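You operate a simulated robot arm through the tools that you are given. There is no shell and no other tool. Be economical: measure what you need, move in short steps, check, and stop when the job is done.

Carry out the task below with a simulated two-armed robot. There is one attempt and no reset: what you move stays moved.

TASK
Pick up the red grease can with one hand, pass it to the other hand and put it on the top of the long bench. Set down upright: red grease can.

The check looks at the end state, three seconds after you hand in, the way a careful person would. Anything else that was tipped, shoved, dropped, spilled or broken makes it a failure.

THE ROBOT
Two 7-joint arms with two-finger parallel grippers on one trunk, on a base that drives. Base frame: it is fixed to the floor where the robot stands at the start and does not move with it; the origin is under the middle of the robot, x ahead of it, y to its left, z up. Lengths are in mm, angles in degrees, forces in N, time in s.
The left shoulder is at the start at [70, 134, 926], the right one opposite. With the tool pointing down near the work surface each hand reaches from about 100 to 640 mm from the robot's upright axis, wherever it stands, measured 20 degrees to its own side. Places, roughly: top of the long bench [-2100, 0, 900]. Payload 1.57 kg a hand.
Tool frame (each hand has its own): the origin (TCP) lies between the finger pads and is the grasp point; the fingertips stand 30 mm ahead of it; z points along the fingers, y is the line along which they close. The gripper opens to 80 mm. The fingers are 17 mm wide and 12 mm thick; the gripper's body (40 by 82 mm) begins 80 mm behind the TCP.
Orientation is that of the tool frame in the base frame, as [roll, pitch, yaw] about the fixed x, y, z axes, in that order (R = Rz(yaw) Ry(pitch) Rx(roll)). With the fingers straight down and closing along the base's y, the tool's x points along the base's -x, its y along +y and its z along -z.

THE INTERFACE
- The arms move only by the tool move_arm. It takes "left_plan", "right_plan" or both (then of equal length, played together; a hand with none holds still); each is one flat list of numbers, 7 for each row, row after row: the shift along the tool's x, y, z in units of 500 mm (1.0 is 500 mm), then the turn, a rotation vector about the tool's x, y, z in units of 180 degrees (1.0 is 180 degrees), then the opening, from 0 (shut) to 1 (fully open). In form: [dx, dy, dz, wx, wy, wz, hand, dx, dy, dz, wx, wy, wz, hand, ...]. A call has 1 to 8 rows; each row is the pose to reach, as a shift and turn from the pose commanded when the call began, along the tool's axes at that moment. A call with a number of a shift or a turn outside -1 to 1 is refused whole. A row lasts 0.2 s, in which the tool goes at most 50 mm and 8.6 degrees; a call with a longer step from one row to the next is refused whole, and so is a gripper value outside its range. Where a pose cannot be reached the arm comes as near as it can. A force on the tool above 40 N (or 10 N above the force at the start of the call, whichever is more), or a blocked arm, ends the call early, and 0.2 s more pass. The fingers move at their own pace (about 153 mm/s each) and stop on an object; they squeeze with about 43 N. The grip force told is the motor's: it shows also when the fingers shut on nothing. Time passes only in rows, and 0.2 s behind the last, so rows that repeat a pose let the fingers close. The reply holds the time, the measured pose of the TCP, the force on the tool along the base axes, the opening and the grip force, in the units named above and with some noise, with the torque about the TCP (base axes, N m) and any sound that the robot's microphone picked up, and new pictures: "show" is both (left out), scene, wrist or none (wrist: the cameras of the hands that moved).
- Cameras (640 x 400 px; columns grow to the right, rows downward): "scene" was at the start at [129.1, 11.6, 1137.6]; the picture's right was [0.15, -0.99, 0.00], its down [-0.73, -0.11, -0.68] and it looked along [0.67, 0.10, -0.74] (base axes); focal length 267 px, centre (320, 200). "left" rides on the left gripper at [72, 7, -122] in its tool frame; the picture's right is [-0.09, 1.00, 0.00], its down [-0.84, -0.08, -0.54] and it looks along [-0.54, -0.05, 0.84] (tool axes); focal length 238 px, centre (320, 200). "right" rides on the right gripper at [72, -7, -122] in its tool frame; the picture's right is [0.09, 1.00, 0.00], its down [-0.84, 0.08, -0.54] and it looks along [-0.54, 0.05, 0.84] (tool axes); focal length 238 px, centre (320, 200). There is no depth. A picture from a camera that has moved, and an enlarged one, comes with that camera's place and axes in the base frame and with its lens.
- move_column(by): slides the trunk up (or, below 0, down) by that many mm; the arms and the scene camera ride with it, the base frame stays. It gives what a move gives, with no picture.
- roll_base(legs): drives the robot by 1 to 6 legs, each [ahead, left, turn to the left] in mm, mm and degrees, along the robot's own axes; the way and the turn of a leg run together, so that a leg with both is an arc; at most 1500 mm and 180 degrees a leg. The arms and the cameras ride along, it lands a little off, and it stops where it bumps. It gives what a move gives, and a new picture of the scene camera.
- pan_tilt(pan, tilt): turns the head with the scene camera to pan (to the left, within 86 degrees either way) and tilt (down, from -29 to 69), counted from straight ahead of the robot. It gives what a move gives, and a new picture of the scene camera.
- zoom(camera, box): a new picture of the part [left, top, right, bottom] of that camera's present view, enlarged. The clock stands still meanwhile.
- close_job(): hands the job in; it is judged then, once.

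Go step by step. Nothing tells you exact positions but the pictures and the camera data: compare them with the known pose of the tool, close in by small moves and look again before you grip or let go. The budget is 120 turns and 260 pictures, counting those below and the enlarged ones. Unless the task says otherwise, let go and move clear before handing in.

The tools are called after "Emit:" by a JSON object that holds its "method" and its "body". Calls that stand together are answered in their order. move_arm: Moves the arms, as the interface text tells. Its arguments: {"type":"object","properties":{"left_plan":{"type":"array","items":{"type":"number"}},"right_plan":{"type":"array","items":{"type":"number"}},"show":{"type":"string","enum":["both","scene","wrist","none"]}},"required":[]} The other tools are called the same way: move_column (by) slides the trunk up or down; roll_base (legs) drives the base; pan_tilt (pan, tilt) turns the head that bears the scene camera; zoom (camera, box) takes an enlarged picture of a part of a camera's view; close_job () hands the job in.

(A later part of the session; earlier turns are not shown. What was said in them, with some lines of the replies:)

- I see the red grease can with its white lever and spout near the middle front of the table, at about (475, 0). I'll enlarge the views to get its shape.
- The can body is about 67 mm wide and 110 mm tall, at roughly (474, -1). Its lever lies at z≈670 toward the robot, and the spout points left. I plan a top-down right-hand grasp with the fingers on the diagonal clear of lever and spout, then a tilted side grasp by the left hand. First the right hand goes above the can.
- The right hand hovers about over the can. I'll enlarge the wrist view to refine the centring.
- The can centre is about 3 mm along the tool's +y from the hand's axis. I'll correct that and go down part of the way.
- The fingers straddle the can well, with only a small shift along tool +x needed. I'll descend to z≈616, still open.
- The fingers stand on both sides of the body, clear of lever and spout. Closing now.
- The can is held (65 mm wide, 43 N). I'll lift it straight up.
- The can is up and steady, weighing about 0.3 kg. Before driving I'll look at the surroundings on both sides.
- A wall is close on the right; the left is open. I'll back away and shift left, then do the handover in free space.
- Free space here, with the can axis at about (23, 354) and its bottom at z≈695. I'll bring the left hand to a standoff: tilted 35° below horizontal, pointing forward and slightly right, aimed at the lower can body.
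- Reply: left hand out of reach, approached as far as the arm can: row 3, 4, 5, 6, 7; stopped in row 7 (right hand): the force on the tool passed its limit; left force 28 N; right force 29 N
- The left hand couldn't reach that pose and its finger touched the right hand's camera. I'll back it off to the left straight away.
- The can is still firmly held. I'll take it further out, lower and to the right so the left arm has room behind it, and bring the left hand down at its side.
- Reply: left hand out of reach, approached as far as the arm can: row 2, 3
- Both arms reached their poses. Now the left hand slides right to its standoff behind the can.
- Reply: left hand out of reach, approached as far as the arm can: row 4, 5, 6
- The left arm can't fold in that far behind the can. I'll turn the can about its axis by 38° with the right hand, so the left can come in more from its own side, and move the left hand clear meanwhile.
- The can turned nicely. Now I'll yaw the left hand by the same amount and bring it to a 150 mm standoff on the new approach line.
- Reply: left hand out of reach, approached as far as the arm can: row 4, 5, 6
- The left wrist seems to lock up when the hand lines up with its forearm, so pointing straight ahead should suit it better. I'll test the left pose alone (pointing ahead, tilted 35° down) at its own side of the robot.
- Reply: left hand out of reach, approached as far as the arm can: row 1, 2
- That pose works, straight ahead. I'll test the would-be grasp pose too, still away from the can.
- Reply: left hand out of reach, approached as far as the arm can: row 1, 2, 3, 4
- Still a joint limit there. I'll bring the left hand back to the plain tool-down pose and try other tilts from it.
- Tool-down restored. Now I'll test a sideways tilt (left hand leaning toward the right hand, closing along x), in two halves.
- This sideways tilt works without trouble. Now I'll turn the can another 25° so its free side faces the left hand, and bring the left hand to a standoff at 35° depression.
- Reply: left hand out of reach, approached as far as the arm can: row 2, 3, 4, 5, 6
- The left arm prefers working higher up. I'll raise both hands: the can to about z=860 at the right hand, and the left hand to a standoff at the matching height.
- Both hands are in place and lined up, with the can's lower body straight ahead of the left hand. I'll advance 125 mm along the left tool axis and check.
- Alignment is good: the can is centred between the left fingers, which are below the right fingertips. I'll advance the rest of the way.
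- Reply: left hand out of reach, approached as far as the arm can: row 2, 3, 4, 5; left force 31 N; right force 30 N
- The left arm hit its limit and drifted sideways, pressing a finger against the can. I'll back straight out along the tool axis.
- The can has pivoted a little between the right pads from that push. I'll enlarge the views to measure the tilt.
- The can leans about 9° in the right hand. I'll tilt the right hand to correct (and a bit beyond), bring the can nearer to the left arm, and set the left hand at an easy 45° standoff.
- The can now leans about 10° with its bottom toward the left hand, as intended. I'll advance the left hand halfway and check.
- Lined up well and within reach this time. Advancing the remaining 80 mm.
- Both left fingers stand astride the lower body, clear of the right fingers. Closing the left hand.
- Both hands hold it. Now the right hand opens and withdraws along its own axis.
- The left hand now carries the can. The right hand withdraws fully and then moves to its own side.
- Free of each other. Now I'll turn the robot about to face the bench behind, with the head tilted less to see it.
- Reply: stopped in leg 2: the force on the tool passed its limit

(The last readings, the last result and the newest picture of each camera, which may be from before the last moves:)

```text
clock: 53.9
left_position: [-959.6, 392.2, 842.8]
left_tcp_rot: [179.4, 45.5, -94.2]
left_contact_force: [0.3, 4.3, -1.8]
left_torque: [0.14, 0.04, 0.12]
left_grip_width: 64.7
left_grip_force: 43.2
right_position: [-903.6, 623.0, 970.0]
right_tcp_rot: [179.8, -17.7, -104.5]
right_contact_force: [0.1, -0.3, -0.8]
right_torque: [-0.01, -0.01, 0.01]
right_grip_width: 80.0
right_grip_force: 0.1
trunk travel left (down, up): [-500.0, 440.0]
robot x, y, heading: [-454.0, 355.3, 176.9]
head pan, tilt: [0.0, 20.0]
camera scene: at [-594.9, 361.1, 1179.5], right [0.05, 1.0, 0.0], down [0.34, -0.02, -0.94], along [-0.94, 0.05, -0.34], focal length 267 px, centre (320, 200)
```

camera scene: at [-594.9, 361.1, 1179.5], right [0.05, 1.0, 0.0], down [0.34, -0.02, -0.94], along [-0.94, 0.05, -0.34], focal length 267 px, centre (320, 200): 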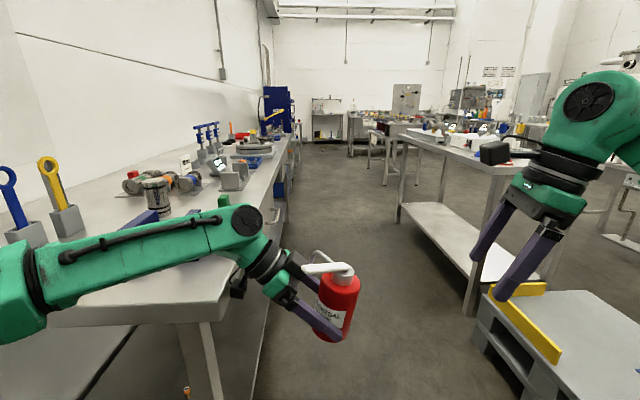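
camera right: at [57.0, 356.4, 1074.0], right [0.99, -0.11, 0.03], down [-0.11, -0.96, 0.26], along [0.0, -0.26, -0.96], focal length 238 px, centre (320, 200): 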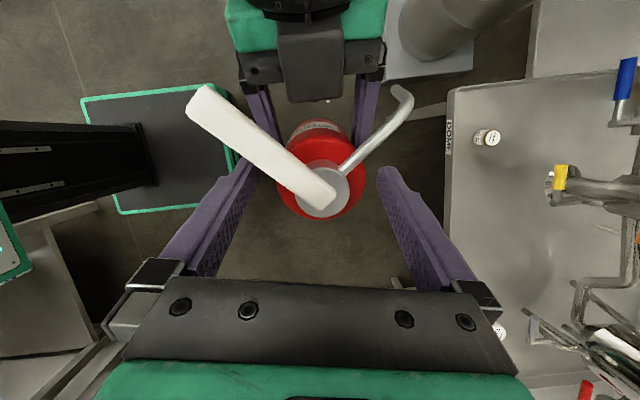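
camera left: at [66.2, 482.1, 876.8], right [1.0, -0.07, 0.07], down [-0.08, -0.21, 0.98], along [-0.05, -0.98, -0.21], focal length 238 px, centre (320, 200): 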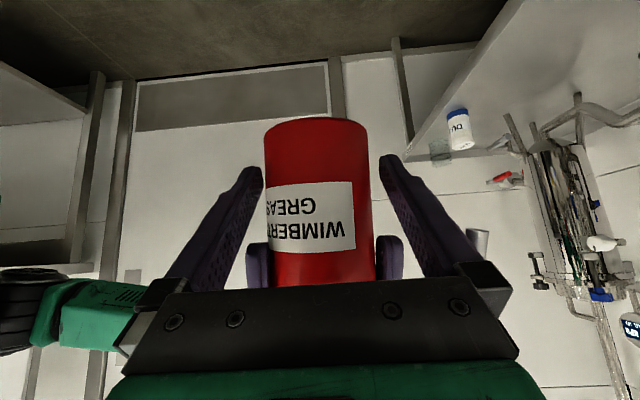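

Turning stopped as the left wrist camera touched the bench's front edge, since the bench runs along my left side. I'll turn back a little and then raise the trunk above it.

Emit:
{"method": "roll_base", "body": {"legs": [[0, 0, -12]]}}

Emit:
{"method": "move_column", "body": {"by": 330}}

Emit:
{"method": "pan_tilt", "body": {"pan": 25, "tilt": 40}}

```text
clock: 55.1
left_position: [-941.1, 496.7, 841.8]
left_tcp_rot: [179.2, 45.5, -106.3]
left_contact_force: [-0.1, 0.2, 0.5]
left_torque: [-0.05, 0.02, 0.0]
left_grip_width: 64.8
left_grip_force: 42.7
right_position: [-836.7, 710.1, 970.5]
right_tcp_rot: [179.9, -17.7, -116.3]
right_contact_force: [0.4, -0.9, -1.0]
right_torque: [0.02, 0.0, 0.01]
right_grip_width: 80.0
right_grip_force: 0.0
trunk travel left (down, up): [-500.0, 440.0]
robot x, y, heading: [-453.2, 349.8, 165.0]
head pan, tilt: [0.0, 20.0]
camera scene: at [-590.0, 390.2, 1179.7], right [0.26, 0.97, 0.0], down [0.33, -0.09, -0.94], along [-0.91, 0.24, -0.34], focal length 267 px, centre (320, 200)
```

scene: 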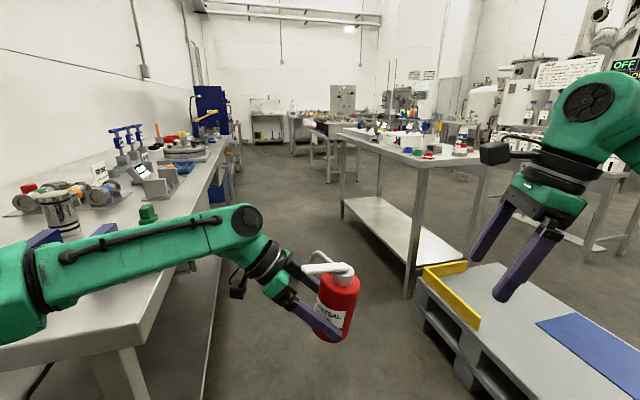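

```text
clock: 58.3
left_position: [-941.4, 497.7, 1172.9]
left_tcp_rot: [179.4, 45.5, -106.2]
left_contact_force: [-0.3, 0.3, -2.6]
left_torque: [-0.01, -0.02, -0.03]
left_grip_width: 64.5
left_grip_force: 42.7
right_position: [-837.8, 710.0, 1300.5]
right_tcp_rot: [179.9, -17.7, -116.4]
right_contact_force: [0.5, -0.8, 0.2]
right_torque: [-0.01, -0.02, -0.02]
right_grip_width: 80.0
right_grip_force: 0.0
trunk travel left (down, up): [-830.0, 110.0]
robot x, y, heading: [-453.9, 357.4, 164.8]
head pan, tilt: [0.0, 20.0]
```

```text
clock: 59.2
left_position: [-942.0, 496.4, 1173.8]
left_tcp_rot: [179.4, 45.5, -106.3]
left_contact_force: [-0.5, 1.4, -3.4]
left_torque: [-0.07, 0.0, -0.04]
left_grip_width: 64.5
left_grip_force: 43.6
right_position: [-837.4, 710.3, 1300.2]
right_tcp_rot: [180.0, -17.6, -116.3]
right_contact_force: [0.0, 0.1, 0.0]
right_torque: [0.04, 0.02, 0.01]
right_grip_width: 80.1
right_grip_force: 0.1
trunk travel left (down, up): [-830.0, 110.0]
robot x, y, heading: [-452.5, 350.8, 164.8]
head pan, tilt: [25.0, 40.0]
camera scene: at [-584.1, 351.3, 1478.3], right [-0.17, 0.99, 0.0], down [0.63, 0.11, -0.77], along [-0.75, -0.13, -0.64], focal length 267 px, centre (320, 200)
```

scene: 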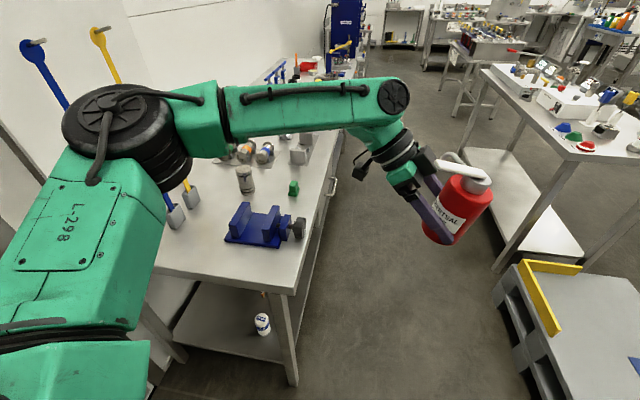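

The trunk is up and the can hangs safe. The long bench runs along on my left with a vise and tools near this end. I'll shift into the aisle, face along it, and drive ahead to look for a bare spot.

Emit:
{"method": "roll_base", "body": {"legs": [[0, -400, 0], [0, 0, 15], [900, 0, 0]]}}

Emit:
{"method": "pan_tilt", "body": {"pan": 70, "tilt": 35}}

```text
clock: 67.0
left_position: [-1763.1, 747.3, 1172.8]
left_tcp_rot: [179.2, 45.4, -91.3]
left_contact_force: [-0.1, 1.3, -2.9]
left_torque: [-0.02, 0.03, -0.01]
left_grip_width: 64.5
left_grip_force: 43.4
right_position: [-1717.9, 980.8, 1300.3]
right_tcp_rot: [180.0, -17.7, -101.1]
right_contact_force: [0.5, 0.0, -0.2]
right_torque: [-0.01, 0.0, -0.01]
right_grip_width: 80.0
right_grip_force: 0.0
trunk travel left (down, up): [-830.0, 110.0]
robot x, y, heading: [-1253.9, 734.4, -179.7]
head pan, tilt: [25.0, 40.0]
camera scene: at [-1378.7, 700.4, 1478.4], right [-0.42, 0.91, 0.0], down [0.58, 0.27, -0.77], along [-0.69, -0.32, -0.64], focal length 267 px, centre (320, 200)
```

scene: 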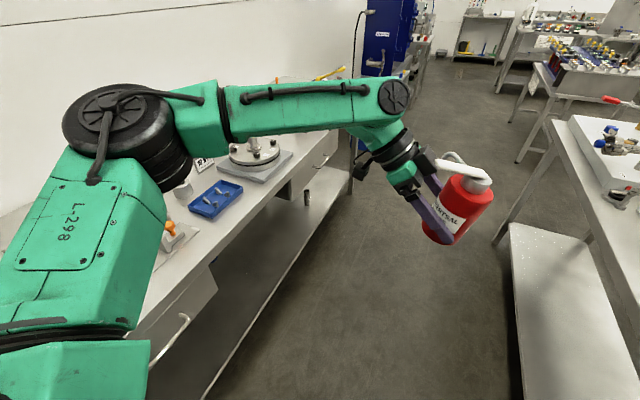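

```text
clock: 68.1
left_position: [-1762.4, 746.9, 1172.7]
left_tcp_rot: [179.4, 45.5, -91.1]
left_contact_force: [0.0, -0.3, -3.0]
left_torque: [-0.05, -0.02, 0.02]
left_grip_width: 64.5
left_grip_force: 42.9
right_position: [-1718.5, 980.4, 1299.9]
right_tcp_rot: [179.9, -17.7, -101.1]
right_contact_force: [-0.4, -0.2, -0.4]
right_torque: [-0.02, -0.02, -0.02]
right_grip_width: 79.7
right_grip_force: 0.0
trunk travel left (down, up): [-830.0, 110.0]
robot x, y, heading: [-1252.6, 735.7, -179.9]
head pan, tilt: [70.0, 35.0]
camera scene: at [-1332.8, 653.7, 1485.8], right [-0.94, 0.34, 0.0], down [0.2, 0.54, -0.82], along [-0.28, -0.77, -0.57], focal length 267 px, centre (320, 200)
```

scene: 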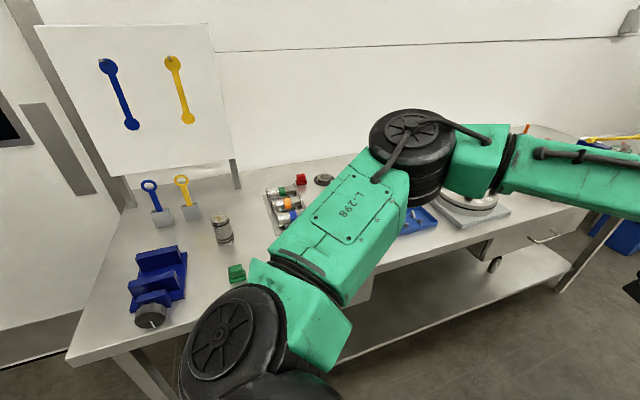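

The bench has clear strips but my arm hides the middle. I'll turn to face it.

Emit:
{"method": "roll_base", "body": {"legs": [[0, 0, 90]]}}

Emit:
{"method": "pan_tilt", "body": {"pan": -20, "tilt": 35}}

```text
clock: 72.3
left_position: [-1250.7, 226.6, 1173.9]
left_tcp_rot: [179.4, 45.5, 0.3]
left_contact_force: [0.3, 0.6, -3.1]
left_torque: [-0.03, -0.04, -0.03]
left_grip_width: 64.5
left_grip_force: 43.1
right_position: [-1484.4, 266.0, 1299.2]
right_tcp_rot: [180.0, -17.7, -9.7]
right_contact_force: [-0.1, 0.7, 0.9]
right_torque: [0.01, 0.0, -0.03]
right_grip_width: 80.1
right_grip_force: 0.1
trunk travel left (down, up): [-830.0, 110.0]
robot x, y, heading: [-1251.8, 735.3, -88.3]
head pan, tilt: [70.0, 35.0]
camera scene: at [-1167.5, 657.7, 1485.9], right [-0.32, -0.95, 0.0], down [-0.54, 0.18, -0.82], along [0.78, -0.26, -0.57], focal length 267 px, centre (320, 200)
```

scene: 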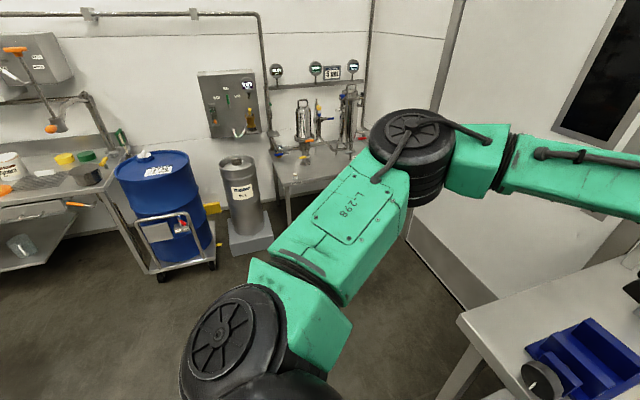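

```text
clock: 74.0
left_position: [-1251.5, 225.6, 1171.9]
left_tcp_rot: [179.3, 45.5, 0.3]
left_contact_force: [-0.5, 1.0, -2.9]
left_torque: [0.02, -0.08, -0.03]
left_grip_width: 64.4
left_grip_force: 43.1
right_position: [-1484.7, 263.8, 1301.6]
right_tcp_rot: [179.8, -17.7, -9.8]
right_contact_force: [-0.3, 0.0, 0.2]
right_torque: [0.01, -0.01, -0.02]
right_grip_width: 79.8
right_grip_force: 0.0
trunk travel left (down, up): [-830.0, 110.0]
robot x, y, heading: [-1254.9, 735.6, -88.3]
head pan, tilt: [-20.0, 35.0]
camera scene: at [-1278.4, 602.0, 1485.8], right [-0.95, 0.32, 0.0], down [0.18, 0.54, -0.82], along [-0.26, -0.78, -0.57], focal length 267 px, centre (320, 200)
```

scene: 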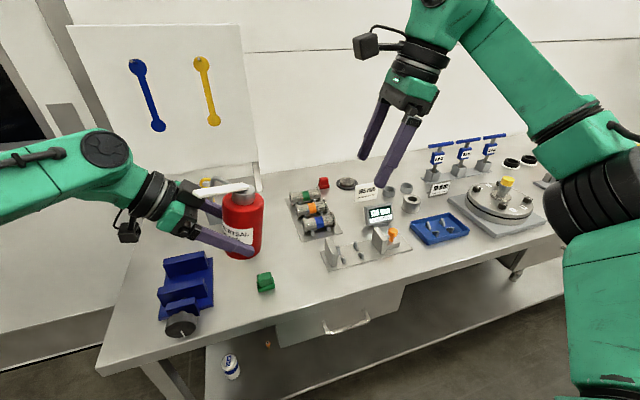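

I can map the bench now: its front edge is at y≈240, and there's a gap between the green block (x≈-1280) and the gray device (x≈-1445), plus the near corner. I'll enlarge to choose.

Emit:
{"method": "zoom", "body": {"camera": "scene", "box": [90, 160, 290, 380]}}

Emit:
{"method": "zoom", "body": {"camera": "scene", "box": [240, 160, 560, 340]}}

Emit:
{"method": "zoom", "body": {"camera": "left", "box": [0, 0, 640, 400]}}

Emit:
{"method": "zoom", "body": {"camera": "right", "box": [0, 0, 640, 400]}}

```text
1.82 times, centred on (190, 270) of scene
camera zoom: at [-1278.4, 602.0, 1485.8], right [-0.95, 0.32, 0.0], down [0.18, 0.54, -0.82], along [-0.26, -0.78, -0.57], focal length 486 px, centre (556, 73)
```

zoom: 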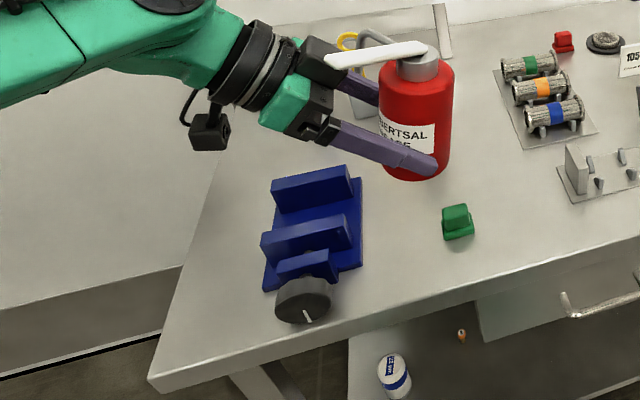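

```text
2.00 times, centred on (400, 250) of scene
camera zoom: at [-1278.4, 602.0, 1485.8], right [-0.95, 0.32, 0.0], down [0.18, 0.54, -0.82], along [-0.26, -0.78, -0.57], focal length 534 px, centre (160, 100)
```

zoom: 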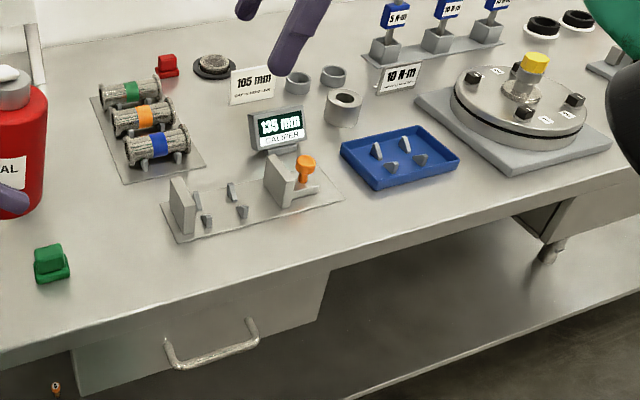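

```text
1.00 times, centred on (320, 200) of left
camera zoom: at [-1113.8, 222.2, 1207.3], right [-0.05, -1.0, 0.07], down [-0.2, 0.08, 0.98], along [-0.98, 0.03, -0.2], focal length 238 px, centre (320, 200)
```

zoom: 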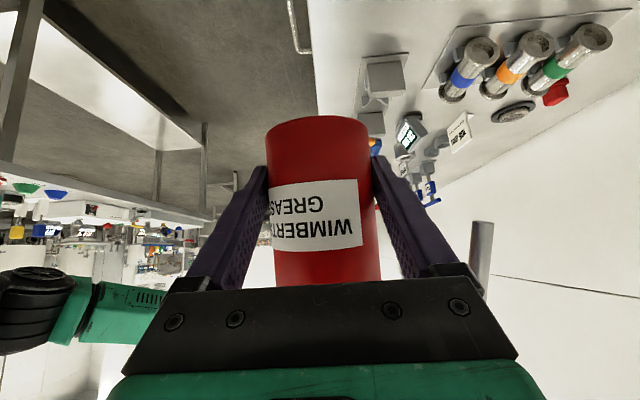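

```text
1.00 times, centred on (320, 200) of right
camera zoom: at [-1451.2, 267.9, 1437.4], right [-0.08, -1.0, 0.03], down [-0.96, 0.09, 0.26], along [-0.26, -0.01, -0.96], focal length 238 px, centre (320, 200)
```

zoom: 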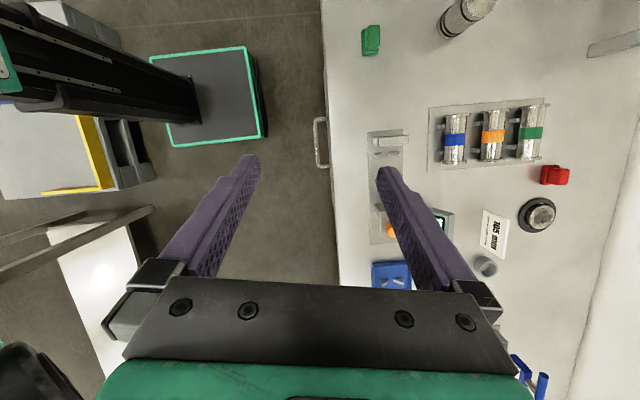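

I choose the bare spot between the green block and the gray gauge: about (-1378, 185), top at z=900. I'll drive there with the can high and set the left hand to 35° so that the can stands upright.

Emit:
{"method": "roll_base", "body": {"legs": [[0, 0, -1.7], [41, -112, 0]]}}

Emit:
{"method": "move_arm", "body": {"left_plan": [0, 0, 0, 0, -0.028, 0, 0, 0, 0, 0, 0, -0.0556, 0, 0, 0, 0, 0, 0, -0.0556, 0, 0]}}

Emit:
{"method": "pan_tilt", "body": {"pan": 0, "tilt": 40}}

```text
clock: 75.6
left_position: [-1373.6, 185.7, 1173.9]
left_tcp_rot: [179.3, 45.5, -1.4]
left_contact_force: [0.6, -0.4, -3.3]
left_torque: [-0.01, -0.01, 0.04]
left_grip_width: 64.4
left_grip_force: 42.9
right_position: [-1605.9, 231.9, 1301.6]
right_tcp_rot: [179.8, -17.7, -11.3]
right_contact_force: [0.5, 0.1, -0.1]
right_torque: [-0.02, 0.02, -0.02]
right_grip_width: 80.0
right_grip_force: 0.1
trunk travel left (down, up): [-830.0, 110.0]
robot x, y, heading: [-1366.4, 694.5, -90.4]
head pan, tilt: [-20.0, 35.0]
camera scene: at [-1391.1, 563.6, 1486.0], right [-0.94, 0.34, 0.0], down [0.2, 0.54, -0.82], along [-0.28, -0.77, -0.57], focal length 267 px, centre (320, 200)
```

scene: 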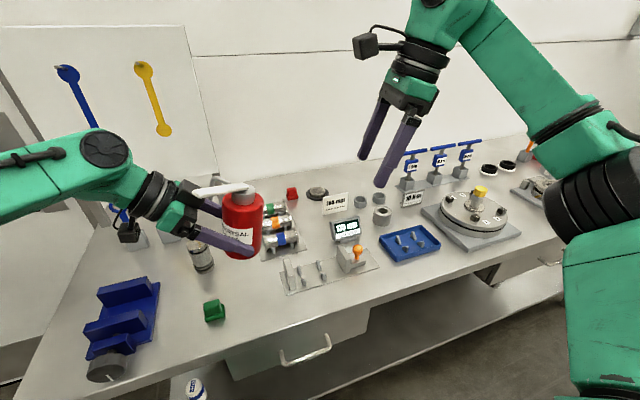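

```text
clock: 76.4
left_position: [-1379.1, 185.5, 1172.9]
left_tcp_rot: [179.3, 55.5, -1.5]
left_contact_force: [-0.2, 0.1, -3.2]
left_torque: [0.03, -0.04, 0.01]
left_grip_width: 64.1
left_grip_force: 42.8
right_position: [-1613.8, 230.6, 1300.0]
right_tcp_rot: [179.9, -17.7, -11.4]
right_contact_force: [-0.1, -0.2, -0.8]
right_torque: [0.01, -0.02, 0.0]
right_grip_width: 80.2
right_grip_force: 0.0
trunk travel left (down, up): [-830.0, 110.0]
robot x, y, heading: [-1363.0, 692.3, -90.5]
head pan, tilt: [-20.0, 35.0]
camera scene: at [-1396.6, 561.9, 1485.7], right [-0.94, 0.34, 0.0], down [0.2, 0.54, -0.82], along [-0.28, -0.77, -0.57], focal length 267 px, centre (320, 200)
camera left: at [-1238.9, 177.2, 1182.8], right [-0.07, -0.99, 0.08], down [-0.03, 0.08, 1.0], along [-1.0, 0.06, -0.03], focal length 238 px, centre (320, 200)
```

scene: 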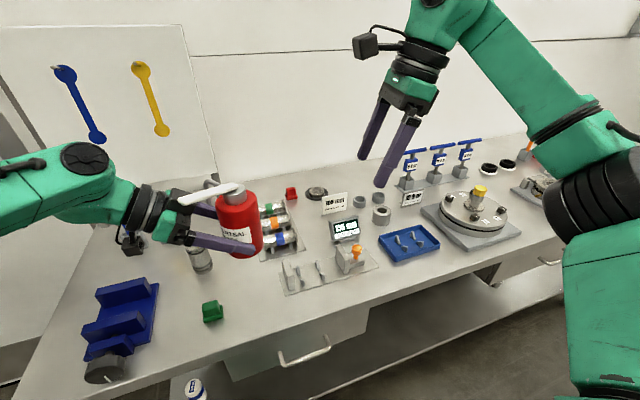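
left: 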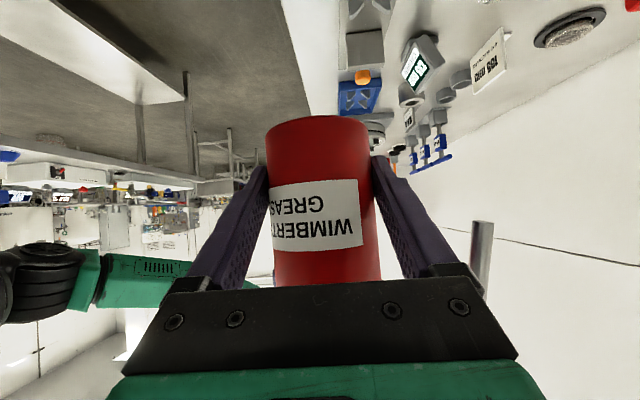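

```text
clock: 77.2
left_position: [-1377.0, 186.0, 1173.1]
left_tcp_rot: [179.2, 55.6, -1.5]
left_contact_force: [-0.8, 0.1, -3.0]
left_torque: [-0.01, -0.02, -0.03]
left_grip_width: 64.5
left_grip_force: 43.2
right_position: [-1609.1, 232.7, 1301.6]
right_tcp_rot: [179.8, -17.7, -11.4]
right_contact_force: [-0.4, -0.1, 0.5]
right_torque: [0.02, 0.0, -0.03]
right_grip_width: 79.9
right_grip_force: 0.1
trunk travel left (down, up): [-830.0, 110.0]
robot x, y, heading: [-1363.4, 695.8, -90.3]
head pan, tilt: [0.0, 40.0]
camera scene: at [-1364.7, 560.0, 1478.3], right [-1.0, 0.0, 0.0], down [0.0, 0.64, -0.77], along [0.0, -0.77, -0.64], focal length 267 px, centre (320, 200)
```

scene: 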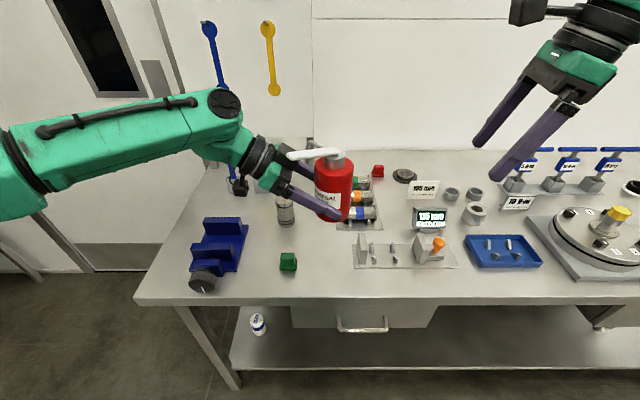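

In position above the chosen spot. I'll check how upright the can is, and the clearances beneath.

Emit:
{"method": "zoom", "body": {"camera": "scene", "box": [250, 130, 410, 230]}}

Emit:
{"method": "zoom", "body": {"camera": "scene", "box": [240, 200, 480, 350]}}

```text
4.00 times, centred on (330, 180) of scene
camera zoom: at [-1364.7, 560.0, 1478.3], right [-1.0, 0.0, 0.0], down [0.0, 0.64, -0.77], along [0.0, -0.77, -0.64], focal length 1069 px, centre (280, 280)
```

zoom: 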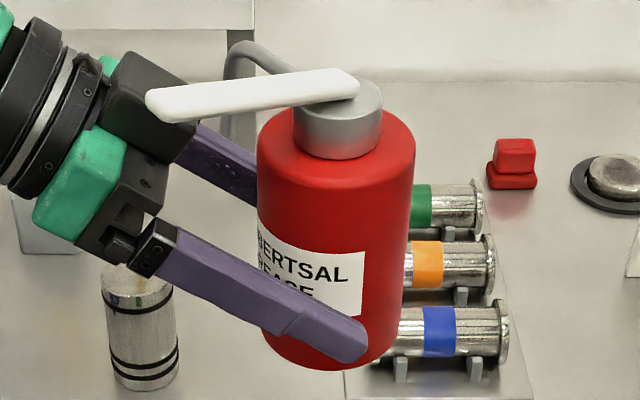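

```text
2.67 times, centred on (360, 275) of scene
camera zoom: at [-1364.7, 560.0, 1478.3], right [-1.0, 0.0, 0.0], down [0.0, 0.64, -0.77], along [0.0, -0.77, -0.64], focal length 713 px, centre (213, 0)
```

zoom: 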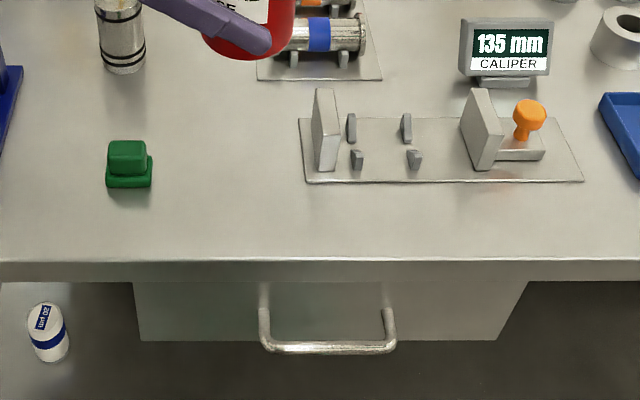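

The can hangs upright and the gap is clear, but the front edge is nearer (y≈225) than I thought. I'll aim at (-1370, 170), turning the robot 15° left so the hand comes in clear of the green block, and lift the idle right hand.

Emit:
{"method": "roll_base", "body": {"legs": [[31.6, -128, 0], [0, 0, 15.4]]}}

Emit:
{"method": "move_arm", "body": {"right_plan": [0, 0, -0.08, 0, 0, 0, 1, 0, 0, -0.16, 0, 0, 0, 1], "show": "none"}}

Emit:
{"method": "pan_tilt", "body": {"pan": 10, "tilt": 45}}

```text
clock: 79.4
left_position: [-1369.5, 168.8, 1172.8]
left_tcp_rot: [179.3, 55.4, 14.0]
left_contact_force: [-0.9, -0.5, -3.4]
left_torque: [0.01, -0.04, -0.02]
left_grip_width: 64.4
left_grip_force: 42.6
right_position: [-1607.6, 150.1, 1300.9]
right_tcp_rot: [180.0, -17.8, 4.1]
right_contact_force: [-0.1, 0.6, -0.7]
right_torque: [0.01, 0.0, 0.0]
right_grip_width: 80.1
right_grip_force: 0.2
trunk travel left (down, up): [-830.0, 110.0]
robot x, y, heading: [-1492.8, 664.7, -74.8]
head pan, tilt: [0.0, 40.0]
camera scene: at [-1458.0, 532.7, 1478.2], right [-0.96, -0.26, 0.0], down [-0.17, 0.62, -0.77], along [0.2, -0.74, -0.64], focal length 267 px, centre (320, 200)
```

scene: 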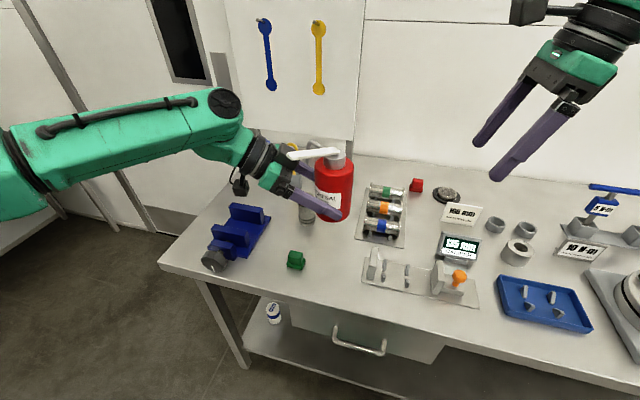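

```text
clock: 80.0
left_position: [-1368.4, 169.7, 1174.2]
left_tcp_rot: [179.2, 55.5, 13.9]
left_contact_force: [-0.1, -0.2, -2.8]
left_torque: [-0.01, -0.02, -0.01]
left_grip_width: 64.3
left_grip_force: 43.0
right_position: [-1628.9, 152.5, 1379.3]
right_tcp_rot: [179.5, -17.8, 4.3]
right_contact_force: [0.2, 0.5, 0.4]
right_torque: [0.01, -0.01, 0.01]
right_grip_width: 80.3
right_grip_force: 0.1
trunk travel left (down, up): [-830.0, 110.0]
robot x, y, heading: [-1492.5, 665.5, -74.7]
head pan, tilt: [0.0, 40.0]
```

```text
clock: 80.8
left_position: [-1367.9, 171.5, 1173.1]
left_tcp_rot: [179.2, 55.5, 14.0]
left_contact_force: [0.8, -0.3, -2.6]
left_torque: [0.0, -0.03, -0.01]
left_grip_width: 64.4
left_grip_force: 42.6
right_position: [-1628.0, 150.2, 1378.2]
right_tcp_rot: [179.9, -17.7, 4.2]
right_contact_force: [0.0, 0.3, 0.1]
right_torque: [0.0, 0.01, -0.02]
right_grip_width: 79.9
right_grip_force: 0.1
trunk travel left (down, up): [-830.0, 110.0]
robot x, y, heading: [-1492.8, 667.1, -74.4]
head pan, tilt: [10.0, 45.0]
camera scene: at [-1443.5, 542.5, 1471.1], right [-0.9, -0.43, 0.0], down [-0.3, 0.64, -0.71], along [0.3, -0.64, -0.71], focal length 267 px, centre (320, 200)
```

scene: 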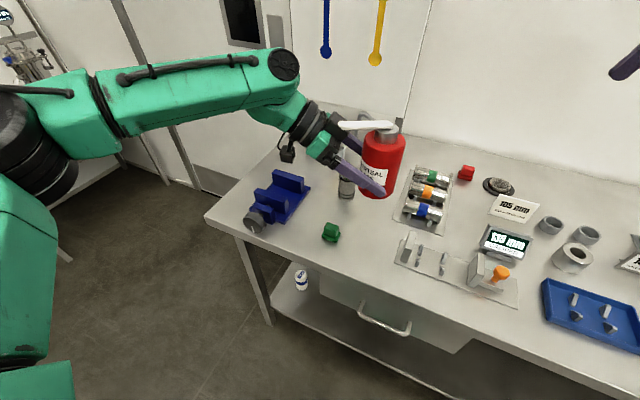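

Over the spot at (-1368, 171). Lowering the trunk by 200 mm, leaving about 40 mm to go.

Emit:
{"method": "move_column", "body": {"by": -200}}

Emit:
{"method": "pan_tilt", "body": {"pan": 15, "tilt": 42}}

Emit:
{"method": "zoom", "body": {"camera": "scene", "box": [210, 130, 430, 310]}}

Emit:
{"method": "zoom", "body": {"camera": "left", "box": [0, 0, 640, 400]}}

```text
clock: 82.9
left_position: [-1368.8, 170.9, 972.9]
left_tcp_rot: [179.2, 55.5, 14.0]
left_contact_force: [0.2, 0.5, -2.8]
left_torque: [0.02, -0.04, 0.0]
left_grip_width: 64.2
left_grip_force: 43.5
right_position: [-1629.0, 150.7, 1178.0]
right_tcp_rot: [179.9, -17.7, 4.1]
right_contact_force: [0.3, -0.8, 0.8]
right_torque: [0.0, 0.03, 0.0]
right_grip_width: 80.2
right_grip_force: 0.2
trunk travel left (down, up): [-630.0, 310.0]
robot x, y, heading: [-1490.4, 666.5, -74.6]
head pan, tilt: [10.0, 45.0]
```

```text
clock: 83.6
left_position: [-1369.7, 170.1, 973.3]
left_tcp_rot: [179.2, 55.5, 13.9]
left_contact_force: [-0.6, -0.2, -2.5]
left_torque: [0.01, -0.02, 0.01]
left_grip_width: 64.4
left_grip_force: 42.8
right_position: [-1629.8, 149.8, 1177.7]
right_tcp_rot: [179.9, -17.7, 4.1]
right_contact_force: [1.1, 0.6, 1.0]
right_torque: [0.0, 0.01, -0.01]
right_grip_width: 79.6
right_grip_force: 0.0
trunk travel left (down, up): [-630.0, 310.0]
robot x, y, heading: [-1495.1, 664.6, -74.7]
head pan, tilt: [15.0, 42.0]
camera scene: at [-1436.4, 543.4, 1275.3], right [-0.86, -0.5, 0.0], down [-0.34, 0.58, -0.74], along [0.38, -0.64, -0.67], focal length 267 px, centre (320, 200)
```

scene: 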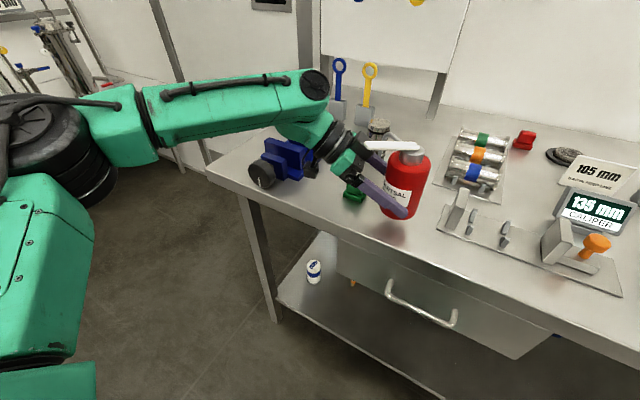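

```text
2.22 times, centred on (320, 220) of scene
camera zoom: at [-1436.4, 543.4, 1275.3], right [-0.86, -0.5, 0.0], down [-0.34, 0.58, -0.74], along [0.38, -0.64, -0.67], focal length 594 px, centre (320, 156)
```

zoom: 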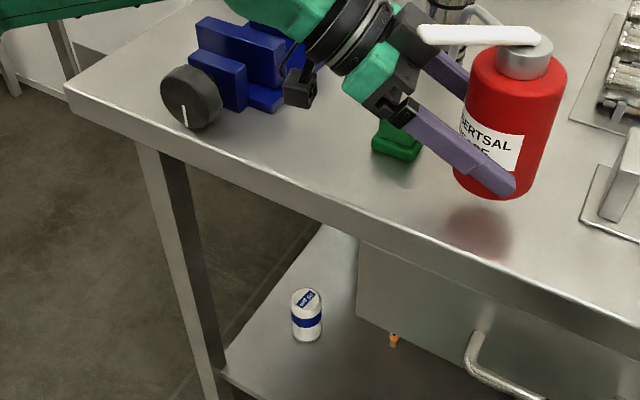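

```text
1.00 times, centred on (320, 200) of left
camera zoom: at [-1231.4, 199.4, 982.9], right [0.2, -0.98, 0.08], down [-0.05, 0.08, 1.0], along [-0.98, -0.2, -0.03], focal length 238 px, centre (320, 200)
```

zoom: 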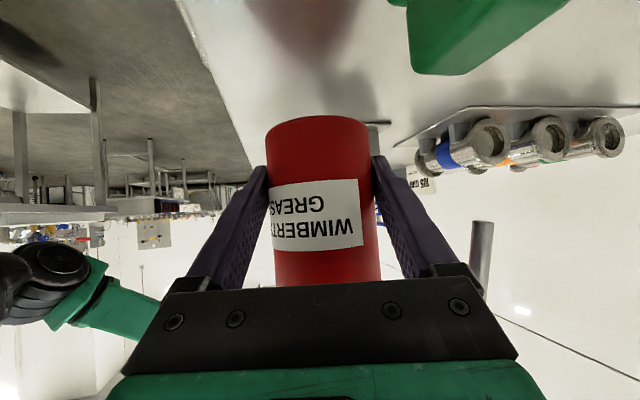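

Clear all around, with the bottom about 38 mm above the top. I'll lower 30 mm more by the trunk and look.

Emit:
{"method": "move_column", "body": {"by": -30}}

Emit:
{"method": "zoom", "body": {"camera": "scene", "box": [310, 110, 470, 250]}}

Emit:
{"method": "zoom", "body": {"camera": "left", "box": [160, 0, 480, 200]}}

```text
clock: 84.3
left_position: [-1368.1, 170.2, 941.8]
left_tcp_rot: [179.1, 55.5, 13.9]
left_contact_force: [0.5, 0.3, -3.0]
left_torque: [-0.03, -0.02, -0.01]
left_grip_width: 64.0
left_grip_force: 43.2
right_position: [-1628.8, 151.1, 1147.4]
right_tcp_rot: [179.9, -17.8, 4.1]
right_contact_force: [-0.8, -0.6, 0.3]
right_torque: [-0.01, 0.01, 0.03]
right_grip_width: 79.9
right_grip_force: 0.0
trunk travel left (down, up): [-600.0, 340.0]
robot x, y, heading: [-1490.8, 663.1, -74.5]
head pan, tilt: [15.0, 42.0]
```

```text
2.86 times, centred on (390, 180) of scene
camera zoom: at [-1436.4, 543.8, 1245.3], right [-0.86, -0.51, 0.0], down [-0.34, 0.58, -0.74], along [0.38, -0.64, -0.67], focal length 764 px, centre (120, 257)
```

zoom: 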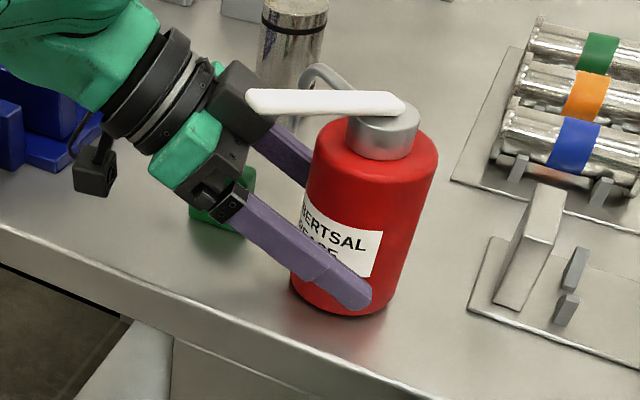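

```text
2.00 times, centred on (320, 100) of left
camera zoom: at [-1231.5, 199.6, 953.1], right [0.2, -0.98, 0.08], down [-0.05, 0.08, 1.0], along [-0.98, -0.2, -0.03], focal length 477 px, centre (320, 400)
```

zoom: 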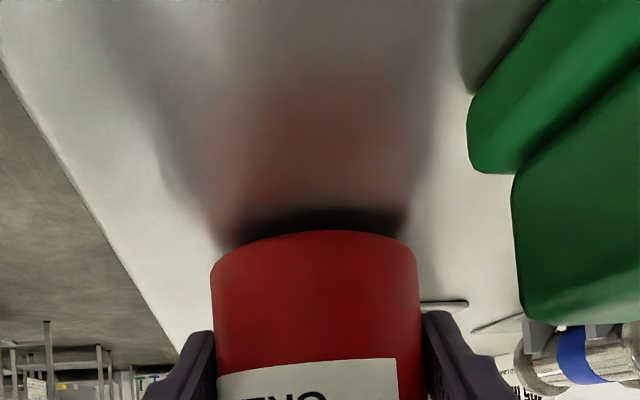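

The bottom is now a few millimetres above the bench. I'll lower in small steps and watch the force.

Emit:
{"method": "move_column", "body": {"by": -5}}

Emit:
{"method": "move_column", "body": {"by": -3}}

```text
clock: 84.9
left_position: [-1369.1, 169.8, 939.2]
left_tcp_rot: [179.1, 55.5, 13.9]
left_contact_force: [0.8, -0.5, -0.4]
left_torque: [0.08, -0.03, -0.02]
left_grip_width: 64.2
left_grip_force: 43.2
right_position: [-1628.1, 150.2, 1142.6]
right_tcp_rot: [180.0, -17.6, 4.0]
right_contact_force: [-0.1, -0.1, -1.0]
right_torque: [0.01, -0.03, -0.03]
right_grip_width: 80.0
right_grip_force: 0.0
trunk travel left (down, up): [-595.0, 345.0]
robot x, y, heading: [-1490.2, 665.0, -74.4]
head pan, tilt: [15.0, 42.0]
```

```text
clock: 85.4
left_position: [-1368.3, 170.2, 938.6]
left_tcp_rot: [178.7, 55.7, 13.7]
left_contact_force: [2.4, -4.8, 15.9]
left_torque: [0.37, -0.17, -0.04]
left_grip_width: 64.4
left_grip_force: 42.5
right_position: [-1629.8, 151.9, 1141.0]
right_tcp_rot: [179.8, -17.7, 4.3]
right_contact_force: [0.0, 0.4, 0.5]
right_torque: [-0.04, 0.01, -0.01]
right_grip_width: 80.2
right_grip_force: 0.1
trunk travel left (down, up): [-592.0, 348.0]
robot x, y, heading: [-1492.7, 665.7, -74.7]
head pan, tilt: [15.0, 42.0]
```

Contact: the bench now pushes back with about 16 N. I'll check the can stands flat before letting go.

Emit:
{"method": "zoom", "body": {"camera": "left", "box": [160, 0, 480, 200]}}

Emit:
{"method": "zoom", "body": {"camera": "scene", "box": [310, 110, 470, 250]}}

```text
2.00 times, centred on (320, 100) of left
camera zoom: at [-1231.4, 200.1, 948.0], right [0.2, -0.97, 0.09], down [-0.05, 0.08, 1.0], along [-0.98, -0.21, -0.03], focal length 477 px, centre (320, 400)
```

zoom: 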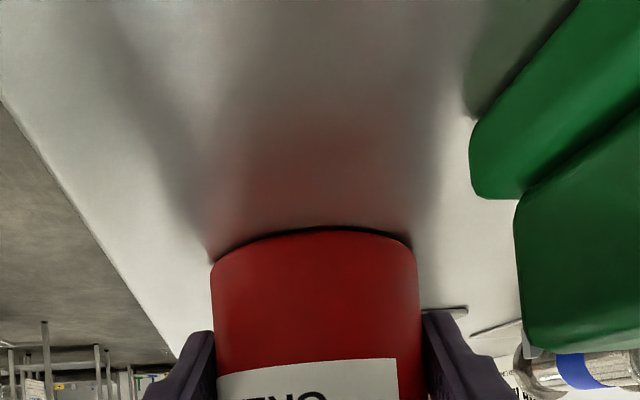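

```text
2.86 times, centred on (390, 180) of scene
camera zoom: at [-1436.5, 545.3, 1237.8], right [-0.86, -0.51, 0.0], down [-0.34, 0.58, -0.74], along [0.38, -0.64, -0.67], focal length 764 px, centre (120, 257)
```

zoom: 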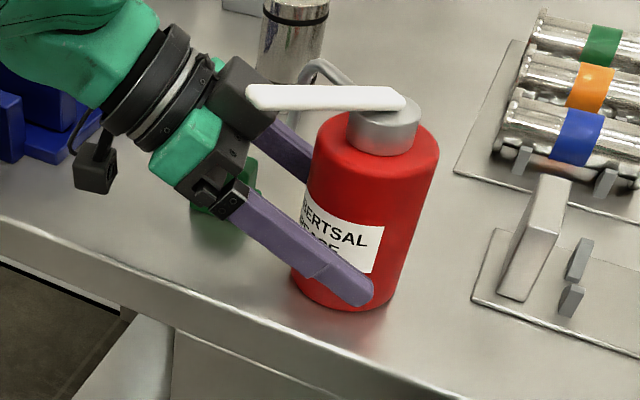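

It stands flat on the bench. I'll open the left hand.

Emit:
{"method": "move_arm", "body": {"left_plan": [0, 0, 0, 0, 0, 0, 0.82, 0, 0, 0, 0, 0, 0, 0.9, 0, 0, 0, 0, 0, 0, 1, 0, 0, 0, 0, 0, 0, 1], "show": "none"}}

Emit:
{"method": "zoom", "body": {"camera": "scene", "box": [310, 110, 470, 250]}}

Emit:
{"method": "zoom", "body": {"camera": "left", "box": [160, 0, 480, 300]}}

```text
clock: 86.4
left_position: [-1368.7, 169.5, 935.3]
left_tcp_rot: [179.2, 55.5, 14.0]
left_contact_force: [-0.4, -0.3, 0.2]
left_torque: [0.01, 0.0, -0.03]
left_grip_width: 79.8
left_grip_force: 0.0
right_position: [-1628.8, 151.6, 1140.0]
right_tcp_rot: [179.8, -17.6, 4.1]
right_contact_force: [-0.4, -0.1, -0.5]
right_torque: [0.02, -0.04, -0.02]
right_grip_width: 79.8
right_grip_force: 0.0
trunk travel left (down, up): [-592.0, 348.0]
robot x, y, heading: [-1492.8, 662.3, -74.5]
head pan, tilt: [15.0, 42.0]
```

```text
2.86 times, centred on (390, 180) of scene
camera zoom: at [-1436.5, 544.1, 1237.4], right [-0.86, -0.51, 0.0], down [-0.34, 0.58, -0.74], along [0.38, -0.64, -0.67], focal length 764 px, centre (120, 257)
```

zoom: 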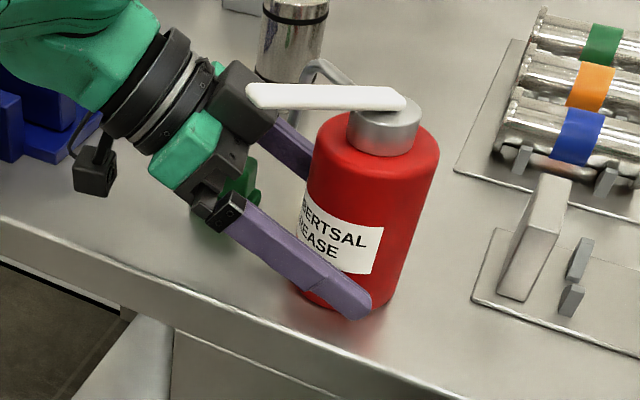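

```text
1.33 times, centred on (320, 150) of left
camera zoom: at [-1231.5, 199.8, 945.2], right [0.2, -0.98, 0.08], down [-0.05, 0.08, 1.0], along [-0.98, -0.2, -0.03], focal length 318 px, centre (320, 267)
```

zoom: 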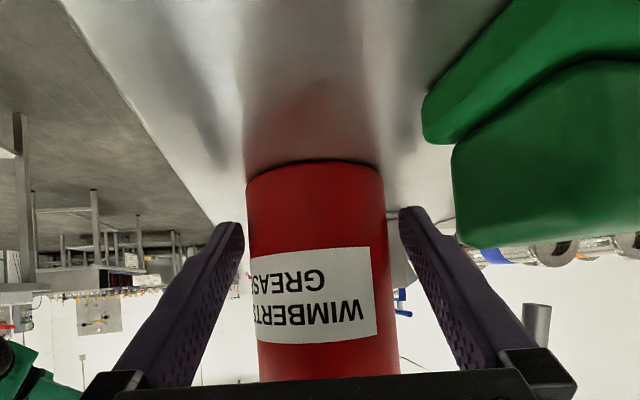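

The can stands free and upright with the fingers clear on both sides. I'll withdraw the left hand back along its axis.

Emit:
{"method": "move_arm", "body": {"left_plan": [0, 0, -0.02, 0, 0, 0, 1, 0, 0, -0.06, 0, 0, 0, 1, 0, 0, -0.12, 0, 0, 0, 1, 0, 0, -0.18, 0, 0, 0, 1, 0, 0, -0.26, 0, 0, 0, 1]}}

```text
clock: 87.6
left_position: [-1264.0, 198.2, 1008.9]
left_tcp_rot: [179.1, 55.5, 13.9]
left_contact_force: [0.2, -0.3, -0.3]
left_torque: [-0.03, 0.06, 0.03]
left_grip_width: 79.9
left_grip_force: 0.1
right_position: [-1628.1, 151.3, 1140.1]
right_tcp_rot: [179.7, -17.7, 4.2]
right_contact_force: [-0.4, 0.6, -0.9]
right_torque: [0.01, 0.01, 0.01]
right_grip_width: 80.1
right_grip_force: 0.1
trunk travel left (down, up): [-592.0, 348.0]
robot x, y, heading: [-1490.8, 664.7, -74.8]
head pan, tilt: [15.0, 42.0]
camera scene: at [-1435.7, 544.8, 1237.4], right [-0.86, -0.51, 0.0], down [-0.34, 0.58, -0.74], along [0.38, -0.64, -0.67], focal length 267 px, centre (320, 200)
camera left: at [-1126.6, 228.5, 1019.4], right [0.2, -0.98, 0.08], down [-0.05, 0.08, 1.0], along [-0.98, -0.2, -0.03], focal length 238 px, centre (320, 200)
```

scene: 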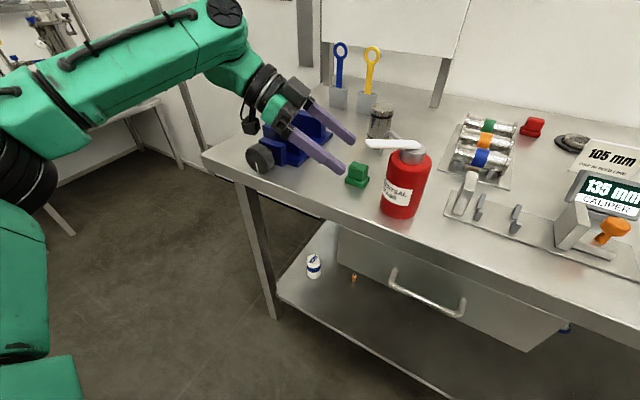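
left: 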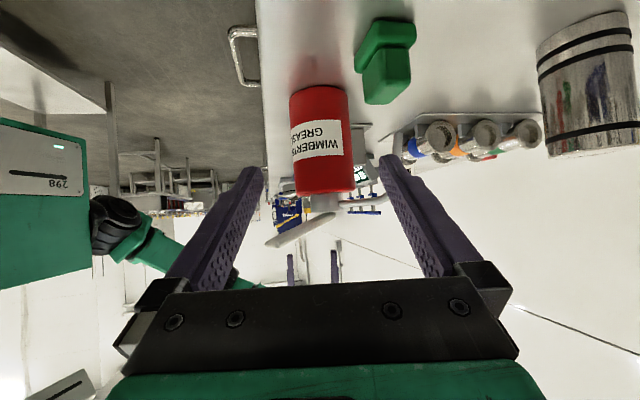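

The can stands upright on the bench and nothing else has moved. I'll raise the trunk and back away to be well clear, then take a last look.

Emit:
{"method": "move_column", "body": {"by": 200}}

Emit:
{"method": "roll_base", "body": {"legs": [[-200, 0, 0]]}}

Emit:
{"method": "zoom", "body": {"camera": "scene", "box": [200, 100, 520, 300]}}

```text
clock: 89.8
left_position: [-1265.1, 198.4, 1209.4]
left_tcp_rot: [179.3, 55.4, 14.0]
left_contact_force: [0.0, -0.2, 0.0]
left_torque: [0.0, -0.01, -0.03]
left_grip_width: 80.2
left_grip_force: 0.1
right_position: [-1629.8, 151.0, 1339.4]
right_tcp_rot: [179.9, -17.7, 4.1]
right_contact_force: [-0.6, -0.7, -0.2]
right_torque: [0.03, -0.03, 0.03]
right_grip_width: 80.1
right_grip_force: 0.2
trunk travel left (down, up): [-792.0, 148.0]
robot x, y, heading: [-1494.5, 662.7, -74.9]
head pan, tilt: [15.0, 42.0]
```

```text
clock: 91.4
left_position: [-1317.3, 388.4, 1209.1]
left_tcp_rot: [179.5, 55.6, 14.1]
left_contact_force: [0.7, -0.5, 0.0]
left_torque: [0.02, 0.01, -0.02]
left_grip_width: 79.5
left_grip_force: 0.0
right_position: [-1682.5, 340.8, 1338.8]
right_tcp_rot: [-179.9, -17.7, 4.0]
right_contact_force: [0.7, 0.4, 0.4]
right_torque: [0.03, 0.02, 0.02]
right_grip_width: 79.8
right_grip_force: 0.1
trunk travel left (down, up): [-792.0, 148.0]
robot x, y, heading: [-1545.3, 859.9, -74.6]
head pan, tilt: [15.0, 42.0]
camera scene: at [-1488.5, 733.5, 1436.9], right [-0.86, -0.5, 0.0], down [-0.34, 0.58, -0.74], along [0.37, -0.64, -0.67], focal length 267 px, centre (320, 200)
```

scene: 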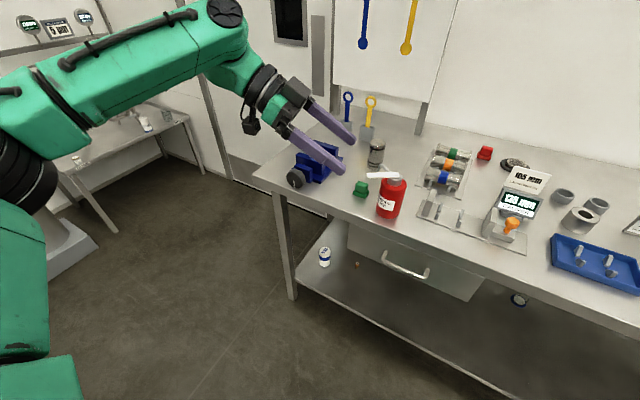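

```text
2.00 times, centred on (360, 200) of scene
camera zoom: at [-1488.5, 733.5, 1436.9], right [-0.86, -0.5, 0.0], down [-0.34, 0.58, -0.74], along [0.37, -0.64, -0.67], focal length 534 px, centre (240, 200)
```

zoom: 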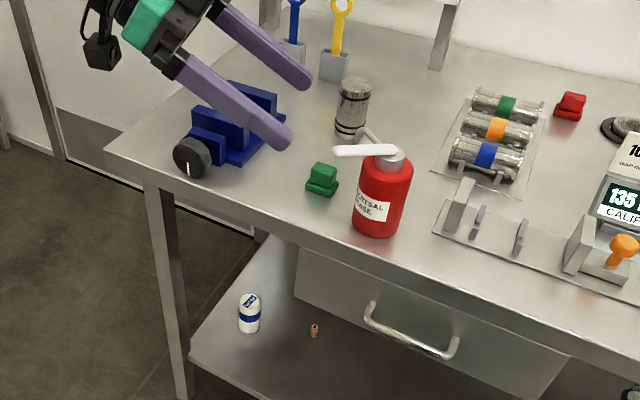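

The red grease can stands upright on the long bench, both hands are empty and clear, and the other things look undisturbed. Handing in.

Emit:
{"method": "close_job", "body": {}}

```text
The job is handed in.
```

The red grease can went from the right hand to the left in mid-air and now stands upright on top of the long bench. It is in the bare spot between the green block and the gray gauge. Both hands are empty and clear, and the last look showed nothing else moved.

There were three unplanned touches along the way:
- **Between the hands:** the left finger bumped the right hand's camera.
- **On the can:** the left finger pushed the can while the right hand held it, tilting it about 9° in the grip. I corrected the tilt before the pass.
- **At the bench:** the left wrist camera appears to have touched the bench's front edge while the robot was turning.
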